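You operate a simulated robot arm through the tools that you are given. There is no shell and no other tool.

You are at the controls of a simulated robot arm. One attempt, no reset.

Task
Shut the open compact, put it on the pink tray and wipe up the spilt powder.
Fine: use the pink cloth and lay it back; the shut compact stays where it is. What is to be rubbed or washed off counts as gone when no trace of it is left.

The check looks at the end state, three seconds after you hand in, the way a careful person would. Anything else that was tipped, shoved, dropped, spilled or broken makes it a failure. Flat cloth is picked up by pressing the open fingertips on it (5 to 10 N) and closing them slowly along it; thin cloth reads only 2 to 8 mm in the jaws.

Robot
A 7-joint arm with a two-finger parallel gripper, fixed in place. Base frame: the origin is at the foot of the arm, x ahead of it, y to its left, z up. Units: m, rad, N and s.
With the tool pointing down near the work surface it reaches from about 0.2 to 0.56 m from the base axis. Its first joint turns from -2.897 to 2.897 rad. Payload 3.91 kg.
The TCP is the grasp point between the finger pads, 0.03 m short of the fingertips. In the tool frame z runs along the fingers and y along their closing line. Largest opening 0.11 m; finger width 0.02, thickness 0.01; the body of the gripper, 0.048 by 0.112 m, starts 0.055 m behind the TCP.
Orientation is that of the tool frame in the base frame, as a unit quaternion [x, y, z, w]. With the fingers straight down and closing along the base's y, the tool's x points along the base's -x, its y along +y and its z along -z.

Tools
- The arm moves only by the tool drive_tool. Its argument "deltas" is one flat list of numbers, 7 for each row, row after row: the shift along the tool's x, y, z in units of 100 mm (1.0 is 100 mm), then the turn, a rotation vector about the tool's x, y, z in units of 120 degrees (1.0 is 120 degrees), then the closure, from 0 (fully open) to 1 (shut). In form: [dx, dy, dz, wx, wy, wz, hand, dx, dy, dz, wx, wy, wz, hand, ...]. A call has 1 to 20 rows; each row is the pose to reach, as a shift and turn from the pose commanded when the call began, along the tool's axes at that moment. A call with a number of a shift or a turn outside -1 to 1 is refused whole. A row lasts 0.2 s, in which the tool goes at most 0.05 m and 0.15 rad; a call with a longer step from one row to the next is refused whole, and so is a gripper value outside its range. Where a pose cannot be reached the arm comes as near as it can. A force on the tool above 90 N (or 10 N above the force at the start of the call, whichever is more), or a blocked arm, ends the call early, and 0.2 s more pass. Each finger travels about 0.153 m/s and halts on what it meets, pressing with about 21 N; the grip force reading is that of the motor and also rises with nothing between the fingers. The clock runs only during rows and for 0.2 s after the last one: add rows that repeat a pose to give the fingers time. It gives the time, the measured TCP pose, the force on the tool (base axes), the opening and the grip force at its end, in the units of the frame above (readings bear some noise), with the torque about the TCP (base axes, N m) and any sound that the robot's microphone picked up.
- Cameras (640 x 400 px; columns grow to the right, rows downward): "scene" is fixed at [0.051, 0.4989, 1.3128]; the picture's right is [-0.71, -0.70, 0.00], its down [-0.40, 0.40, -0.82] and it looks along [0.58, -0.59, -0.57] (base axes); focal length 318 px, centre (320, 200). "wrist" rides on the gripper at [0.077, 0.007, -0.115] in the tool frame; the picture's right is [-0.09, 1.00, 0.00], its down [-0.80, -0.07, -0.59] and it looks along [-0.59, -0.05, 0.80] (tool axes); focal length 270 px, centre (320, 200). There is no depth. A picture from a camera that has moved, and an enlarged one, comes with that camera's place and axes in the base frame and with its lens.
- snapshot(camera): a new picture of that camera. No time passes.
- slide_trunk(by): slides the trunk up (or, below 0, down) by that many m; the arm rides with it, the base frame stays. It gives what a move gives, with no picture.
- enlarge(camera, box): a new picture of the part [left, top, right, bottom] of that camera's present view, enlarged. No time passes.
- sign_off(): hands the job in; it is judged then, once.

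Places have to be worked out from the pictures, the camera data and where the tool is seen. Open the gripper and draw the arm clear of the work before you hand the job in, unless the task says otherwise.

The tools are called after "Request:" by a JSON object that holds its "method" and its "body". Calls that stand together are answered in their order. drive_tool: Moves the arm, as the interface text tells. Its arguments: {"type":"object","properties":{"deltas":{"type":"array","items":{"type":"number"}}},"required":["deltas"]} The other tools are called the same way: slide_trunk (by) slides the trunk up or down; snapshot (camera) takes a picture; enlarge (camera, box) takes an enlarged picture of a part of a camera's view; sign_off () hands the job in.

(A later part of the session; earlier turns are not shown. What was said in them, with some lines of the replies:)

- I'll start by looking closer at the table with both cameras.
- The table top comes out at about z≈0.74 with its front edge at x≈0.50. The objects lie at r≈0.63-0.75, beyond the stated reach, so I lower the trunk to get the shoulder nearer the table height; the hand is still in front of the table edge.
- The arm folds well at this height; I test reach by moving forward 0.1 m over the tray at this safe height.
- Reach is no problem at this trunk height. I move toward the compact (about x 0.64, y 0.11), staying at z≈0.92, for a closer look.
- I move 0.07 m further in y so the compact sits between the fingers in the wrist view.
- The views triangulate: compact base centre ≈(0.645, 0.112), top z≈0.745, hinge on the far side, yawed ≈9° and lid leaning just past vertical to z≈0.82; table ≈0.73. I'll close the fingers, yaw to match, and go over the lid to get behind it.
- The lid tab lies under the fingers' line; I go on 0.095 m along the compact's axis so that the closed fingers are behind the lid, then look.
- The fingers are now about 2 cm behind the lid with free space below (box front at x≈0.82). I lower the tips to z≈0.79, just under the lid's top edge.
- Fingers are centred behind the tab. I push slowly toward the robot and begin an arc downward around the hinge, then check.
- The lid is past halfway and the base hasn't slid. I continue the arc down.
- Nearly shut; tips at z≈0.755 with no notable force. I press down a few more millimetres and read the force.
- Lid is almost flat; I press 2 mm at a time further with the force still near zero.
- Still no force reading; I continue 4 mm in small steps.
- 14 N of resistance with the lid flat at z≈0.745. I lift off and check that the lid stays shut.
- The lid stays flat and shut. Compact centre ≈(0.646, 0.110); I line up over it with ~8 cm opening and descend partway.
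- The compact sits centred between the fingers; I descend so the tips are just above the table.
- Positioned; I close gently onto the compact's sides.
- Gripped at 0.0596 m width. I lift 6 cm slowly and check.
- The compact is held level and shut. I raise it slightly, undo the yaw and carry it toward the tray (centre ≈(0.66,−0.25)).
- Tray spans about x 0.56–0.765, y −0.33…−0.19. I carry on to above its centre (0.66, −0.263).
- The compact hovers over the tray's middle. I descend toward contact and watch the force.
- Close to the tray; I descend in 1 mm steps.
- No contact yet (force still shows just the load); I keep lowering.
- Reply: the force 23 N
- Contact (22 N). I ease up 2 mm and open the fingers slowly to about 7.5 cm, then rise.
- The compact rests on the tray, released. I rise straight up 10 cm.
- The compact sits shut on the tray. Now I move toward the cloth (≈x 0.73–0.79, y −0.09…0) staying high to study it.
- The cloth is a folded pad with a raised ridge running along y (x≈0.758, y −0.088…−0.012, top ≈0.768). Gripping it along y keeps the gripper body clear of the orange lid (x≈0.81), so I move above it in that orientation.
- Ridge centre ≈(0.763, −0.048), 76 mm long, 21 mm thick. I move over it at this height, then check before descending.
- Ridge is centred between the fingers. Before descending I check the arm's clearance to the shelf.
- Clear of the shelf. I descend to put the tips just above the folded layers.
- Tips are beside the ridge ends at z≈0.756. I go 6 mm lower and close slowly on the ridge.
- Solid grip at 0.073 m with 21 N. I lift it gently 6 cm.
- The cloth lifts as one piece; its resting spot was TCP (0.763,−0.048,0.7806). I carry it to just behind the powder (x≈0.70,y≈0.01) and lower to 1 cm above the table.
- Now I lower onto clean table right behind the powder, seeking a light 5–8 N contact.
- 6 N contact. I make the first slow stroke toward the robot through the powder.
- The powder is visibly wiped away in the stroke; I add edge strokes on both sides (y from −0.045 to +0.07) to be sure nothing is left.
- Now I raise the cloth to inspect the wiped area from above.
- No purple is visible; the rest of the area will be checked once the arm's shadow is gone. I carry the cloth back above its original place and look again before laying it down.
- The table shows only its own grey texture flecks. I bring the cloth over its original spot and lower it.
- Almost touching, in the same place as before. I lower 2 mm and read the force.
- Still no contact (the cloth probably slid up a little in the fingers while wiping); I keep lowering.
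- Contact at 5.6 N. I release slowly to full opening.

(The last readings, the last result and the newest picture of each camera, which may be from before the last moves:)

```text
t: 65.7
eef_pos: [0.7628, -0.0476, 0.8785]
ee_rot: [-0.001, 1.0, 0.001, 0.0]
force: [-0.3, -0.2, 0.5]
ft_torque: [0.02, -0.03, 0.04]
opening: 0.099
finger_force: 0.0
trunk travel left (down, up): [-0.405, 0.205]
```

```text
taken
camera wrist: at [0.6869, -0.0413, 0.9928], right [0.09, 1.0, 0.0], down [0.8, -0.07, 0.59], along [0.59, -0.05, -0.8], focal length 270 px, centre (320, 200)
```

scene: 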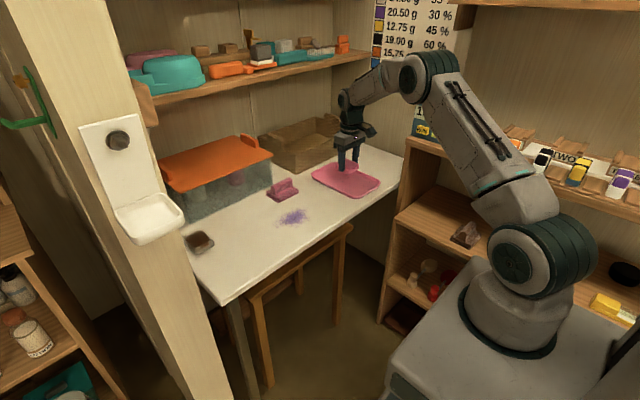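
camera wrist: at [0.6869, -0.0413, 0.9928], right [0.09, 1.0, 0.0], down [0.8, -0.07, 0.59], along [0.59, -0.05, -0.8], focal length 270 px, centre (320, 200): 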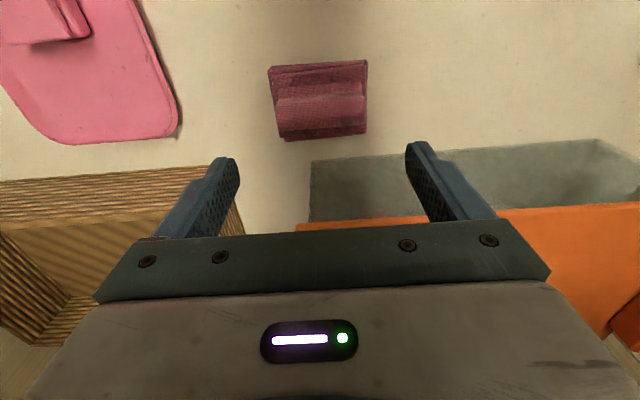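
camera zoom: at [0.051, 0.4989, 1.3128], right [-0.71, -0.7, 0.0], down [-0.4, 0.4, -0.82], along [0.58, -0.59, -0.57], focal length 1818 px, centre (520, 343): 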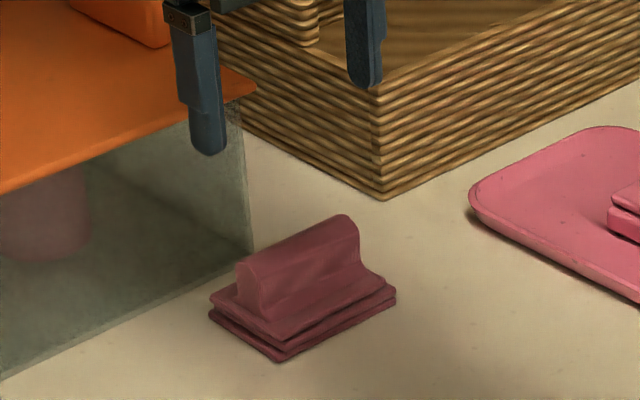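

The cloth lies back where it was. I withdraw toward the robot and open fully, then inspect the whole table.

Request:
{"method": "drive_tool", "body": {"deltas": [0.25, 0, -0.1, 0, 0, 0, 0, 0.5, 0, -0.2, 0, 0, 0, 0, 0.75, 0, -0.3, 0, 0, 0, 0, 1, 0, -0.4, 0, 0, 0, 0, 1, 0, -0.4, 0, 0, 0, 0]}}

Request:
{"method": "drive_tool", "body": {"deltas": [0.25, 0, 0, 0, 0, 0, 0, 0.5, 0, 0, 0, 0, 0, 0, 0.75, 0, 0, 0, 0, 0, 0, 1, 0, 0, 0, 0, 0, 0, 1, 0, 0, 0, 0, 0, 0]}}

Request:
{"method": "drive_tool", "body": {"deltas": [0.25, 0, 0, 0, 0, 0, 0, 0.5, 0, 0, 0, 0, 0, 0, 0.75, 0, 0, 0, 0, 0, 0, 1, 0, 0, 0, 0, 0, 0, 1, 0, 0, 0, 0, 0, 0]}}

Request:
{"method": "snapshot", "body": {"camera": "scene"}}

Request:
{"method": "enlarge", "body": {"camera": "scene", "box": [230, 180, 330, 250]}}

Request:
{"method": "enlarge", "body": {"camera": "scene", "box": [320, 155, 380, 195]}}

Request:
{"method": "enlarge", "body": {"camera": "wrist", "box": [220, 60, 440, 240]}}

Request:
{"method": "snapshot", "body": {"camera": "wrist"}}

```text
t: 66.9
eef_pos: [0.6622, -0.049, 0.9179]
ee_rot: [-0.002, 1.0, 0.0, 0.0]
force: [0.1, 0.1, 0.5]
ft_torque: [-0.02, -0.02, 0.02]
opening: 0.11
finger_force: 0.0
trunk travel left (down, up): [-0.405, 0.205]
```

```text
t: 68.1
eef_pos: [0.5632, -0.0489, 0.9191]
ee_rot: [-0.001, 1.0, 0.0, -0.001]
force: [0.7, 0.0, 0.3]
ft_torque: [0.0, 0.02, -0.02]
opening: 0.1099
finger_force: 0.1
trunk travel left (down, up): [-0.405, 0.205]
```

```text
t: 69.3
eef_pos: [0.4633, -0.0485, 0.919]
ee_rot: [0.0, 1.0, 0.0, 0.0]
force: [-0.1, 0.0, 0.3]
ft_torque: [-0.02, 0.01, 0.05]
opening: 0.11
finger_force: 0.0
trunk travel left (down, up): [-0.405, 0.205]
```

```text
taken
```

scene: 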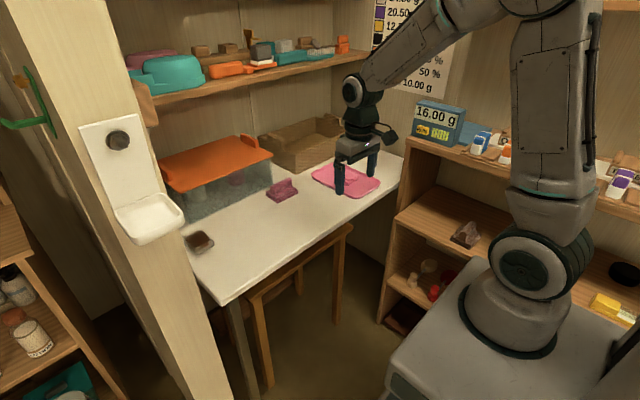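

```text
5.71 times, centred on (280, 215) of scene
camera zoom: at [0.051, 0.4989, 1.3128], right [-0.71, -0.7, 0.0], down [-0.4, 0.4, -0.82], along [0.58, -0.59, -0.57], focal length 1818 px, centre (549, 114)
```

zoom: 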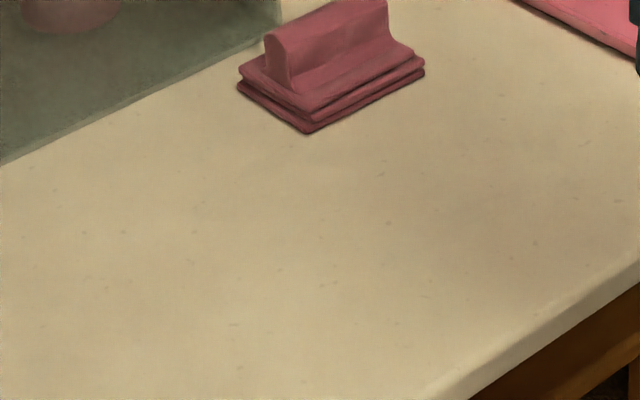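

```text
10.00 times, centred on (350, 175) of scene
camera zoom: at [0.051, 0.4989, 1.3128], right [-0.71, -0.7, 0.0], down [-0.4, 0.4, -0.82], along [0.58, -0.59, -0.57], focal length 3182 px, centre (20, 450)
```

zoom: 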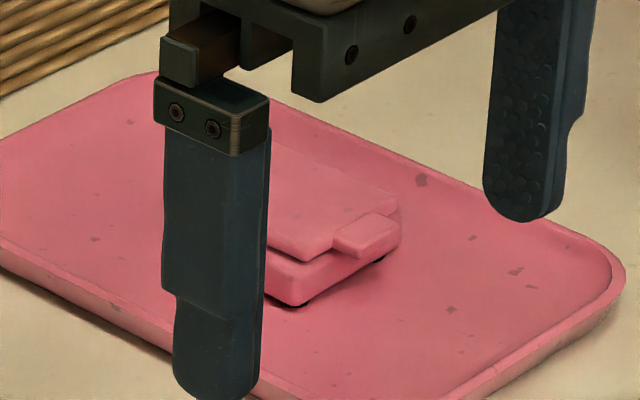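

```text
2.22 times, centred on (330, 150) of wrist
camera zoom: at [0.3863, -0.0415, 1.0331], right [0.09, 1.0, 0.0], down [0.8, -0.07, 0.59], along [0.59, -0.05, -0.8], focal length 601 px, centre (298, 311)
```

zoom: 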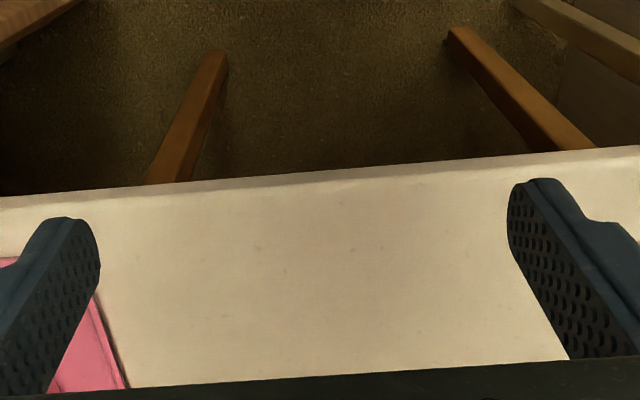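

```text
taken
camera wrist: at [0.3863, -0.0415, 1.0331], right [0.09, 1.0, 0.0], down [0.8, -0.07, 0.59], along [0.59, -0.05, -0.8], focal length 270 px, centre (320, 200)
```

wrist: 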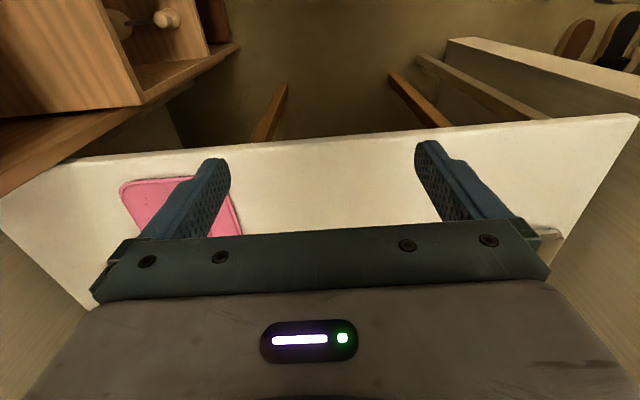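

The table is clean and the cloth in place. I compare the brown shut compact's look with ours to confirm the lid is fully down.

Request:
{"method": "enlarge", "body": {"camera": "scene", "box": [170, 220, 230, 260]}}

Request:
{"method": "drive_tool", "body": {"deltas": [0.2, 0.25, 0, 0, 0, 0, 0, 0.3, 0.5, 0, 0, 0, 0, 0, 0.3, 0.75, 0, 0, 0, 0, 0, 0.3, 1, 0, 0, 0, 0, 0, 0.3, 1, 0, 0, 0, 0, 0]}}

Request:
{"method": "enlarge", "body": {"camera": "scene", "box": [330, 160, 375, 190]}}

```text
10.00 times, centred on (200, 240) of scene
camera zoom: at [0.051, 0.4989, 1.3128], right [-0.71, -0.7, 0.0], down [-0.4, 0.4, -0.82], along [0.58, -0.59, -0.57], focal length 3182 px, centre (1520, -200)
```

zoom: 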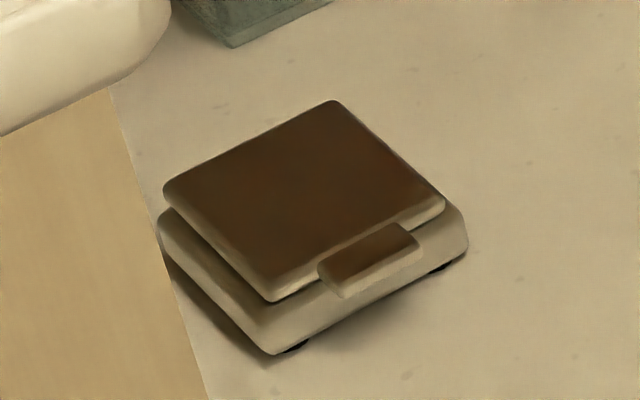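

```text
t: 70.5
eef_pos: [0.4325, 0.0513, 0.9184]
ee_rot: [-0.001, 1.0, 0.001, 0.0]
force: [-0.4, 0.6, -0.8]
ft_torque: [-0.01, 0.03, 0.02]
opening: 0.11
finger_force: 0.1
trunk travel left (down, up): [-0.405, 0.205]
```

```text
13.33 times, centred on (352, 175) of scene
camera zoom: at [0.051, 0.4989, 1.3128], right [-0.71, -0.7, 0.0], down [-0.4, 0.4, -0.82], along [0.58, -0.59, -0.57], focal length 4243 px, centre (-113, 533)
```

zoom: 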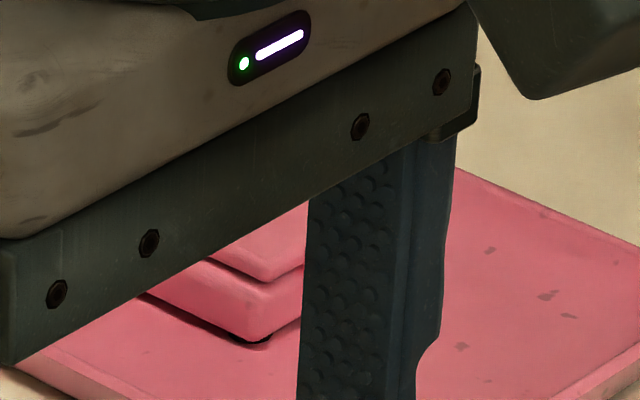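

The brown compact shows the same lid lip, so ours matches a shut one. I shift the hand out of the view line for one last look.

Request:
{"method": "drive_tool", "body": {"deltas": [0.05, 0.25, -0.1, 0, 0, 0, 0, 0.1, 0.5, -0.2, 0, 0, 0, 0, 0.2, 0.75, -0.3, 0, 0, 0, 0, 0.3, 0.9, -0.4, 0, 0, 0, 0, 0.3, 0.9, -0.4, 0, 0, 0, 0]}}

Request:
{"method": "enlarge", "body": {"camera": "scene", "box": [330, 160, 375, 190]}}

Request:
{"method": "snapshot", "body": {"camera": "scene"}}

```text
t: 71.7
eef_pos: [0.4024, 0.1427, 0.9598]
ee_rot: [0.0, 1.0, 0.0, 0.0]
force: [0.1, -0.5, -0.1]
ft_torque: [0.01, 0.0, 0.01]
opening: 0.1099
finger_force: 0.1
trunk travel left (down, up): [-0.405, 0.205]
```

```text
13.33 times, centred on (352, 175) of scene
camera zoom: at [0.051, 0.4989, 1.3128], right [-0.71, -0.7, 0.0], down [-0.4, 0.4, -0.82], along [0.58, -0.59, -0.57], focal length 4243 px, centre (-113, 533)
```

zoom: 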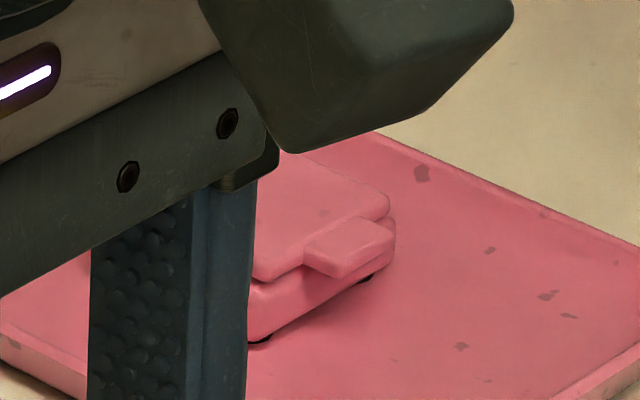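

```text
taken
```

scene: 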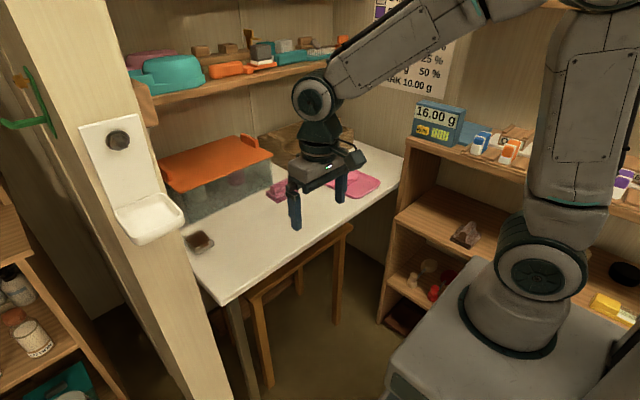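

The compact lies shut on the pink tray, the powder is gone, the cloth is back in its place, and the brown shut compact has not been touched. The gripper is open and clear of the table, so I hand the job in.

Request:
{"method": "sign_off", "body": {}}

```text
The job is handed in.
```

The job is handed in, and everything you asked for looked done in the last pictures I took.

- **Compact:** it is shut and sits near the middle of the pink tray. The lid pressed down flat, though I heard no click. It now looks the same as the brown shut compact.
- **Powder:** no purple is left on the table. Only the table's own grey flecks show.
- **Cloth:** it is back in its original place, resting flat.
- **Brown shut compact:** I did not touch it.

I saw nothing tipped, spilled or knocked over. The gripper is open and held above and in front of the table edge.
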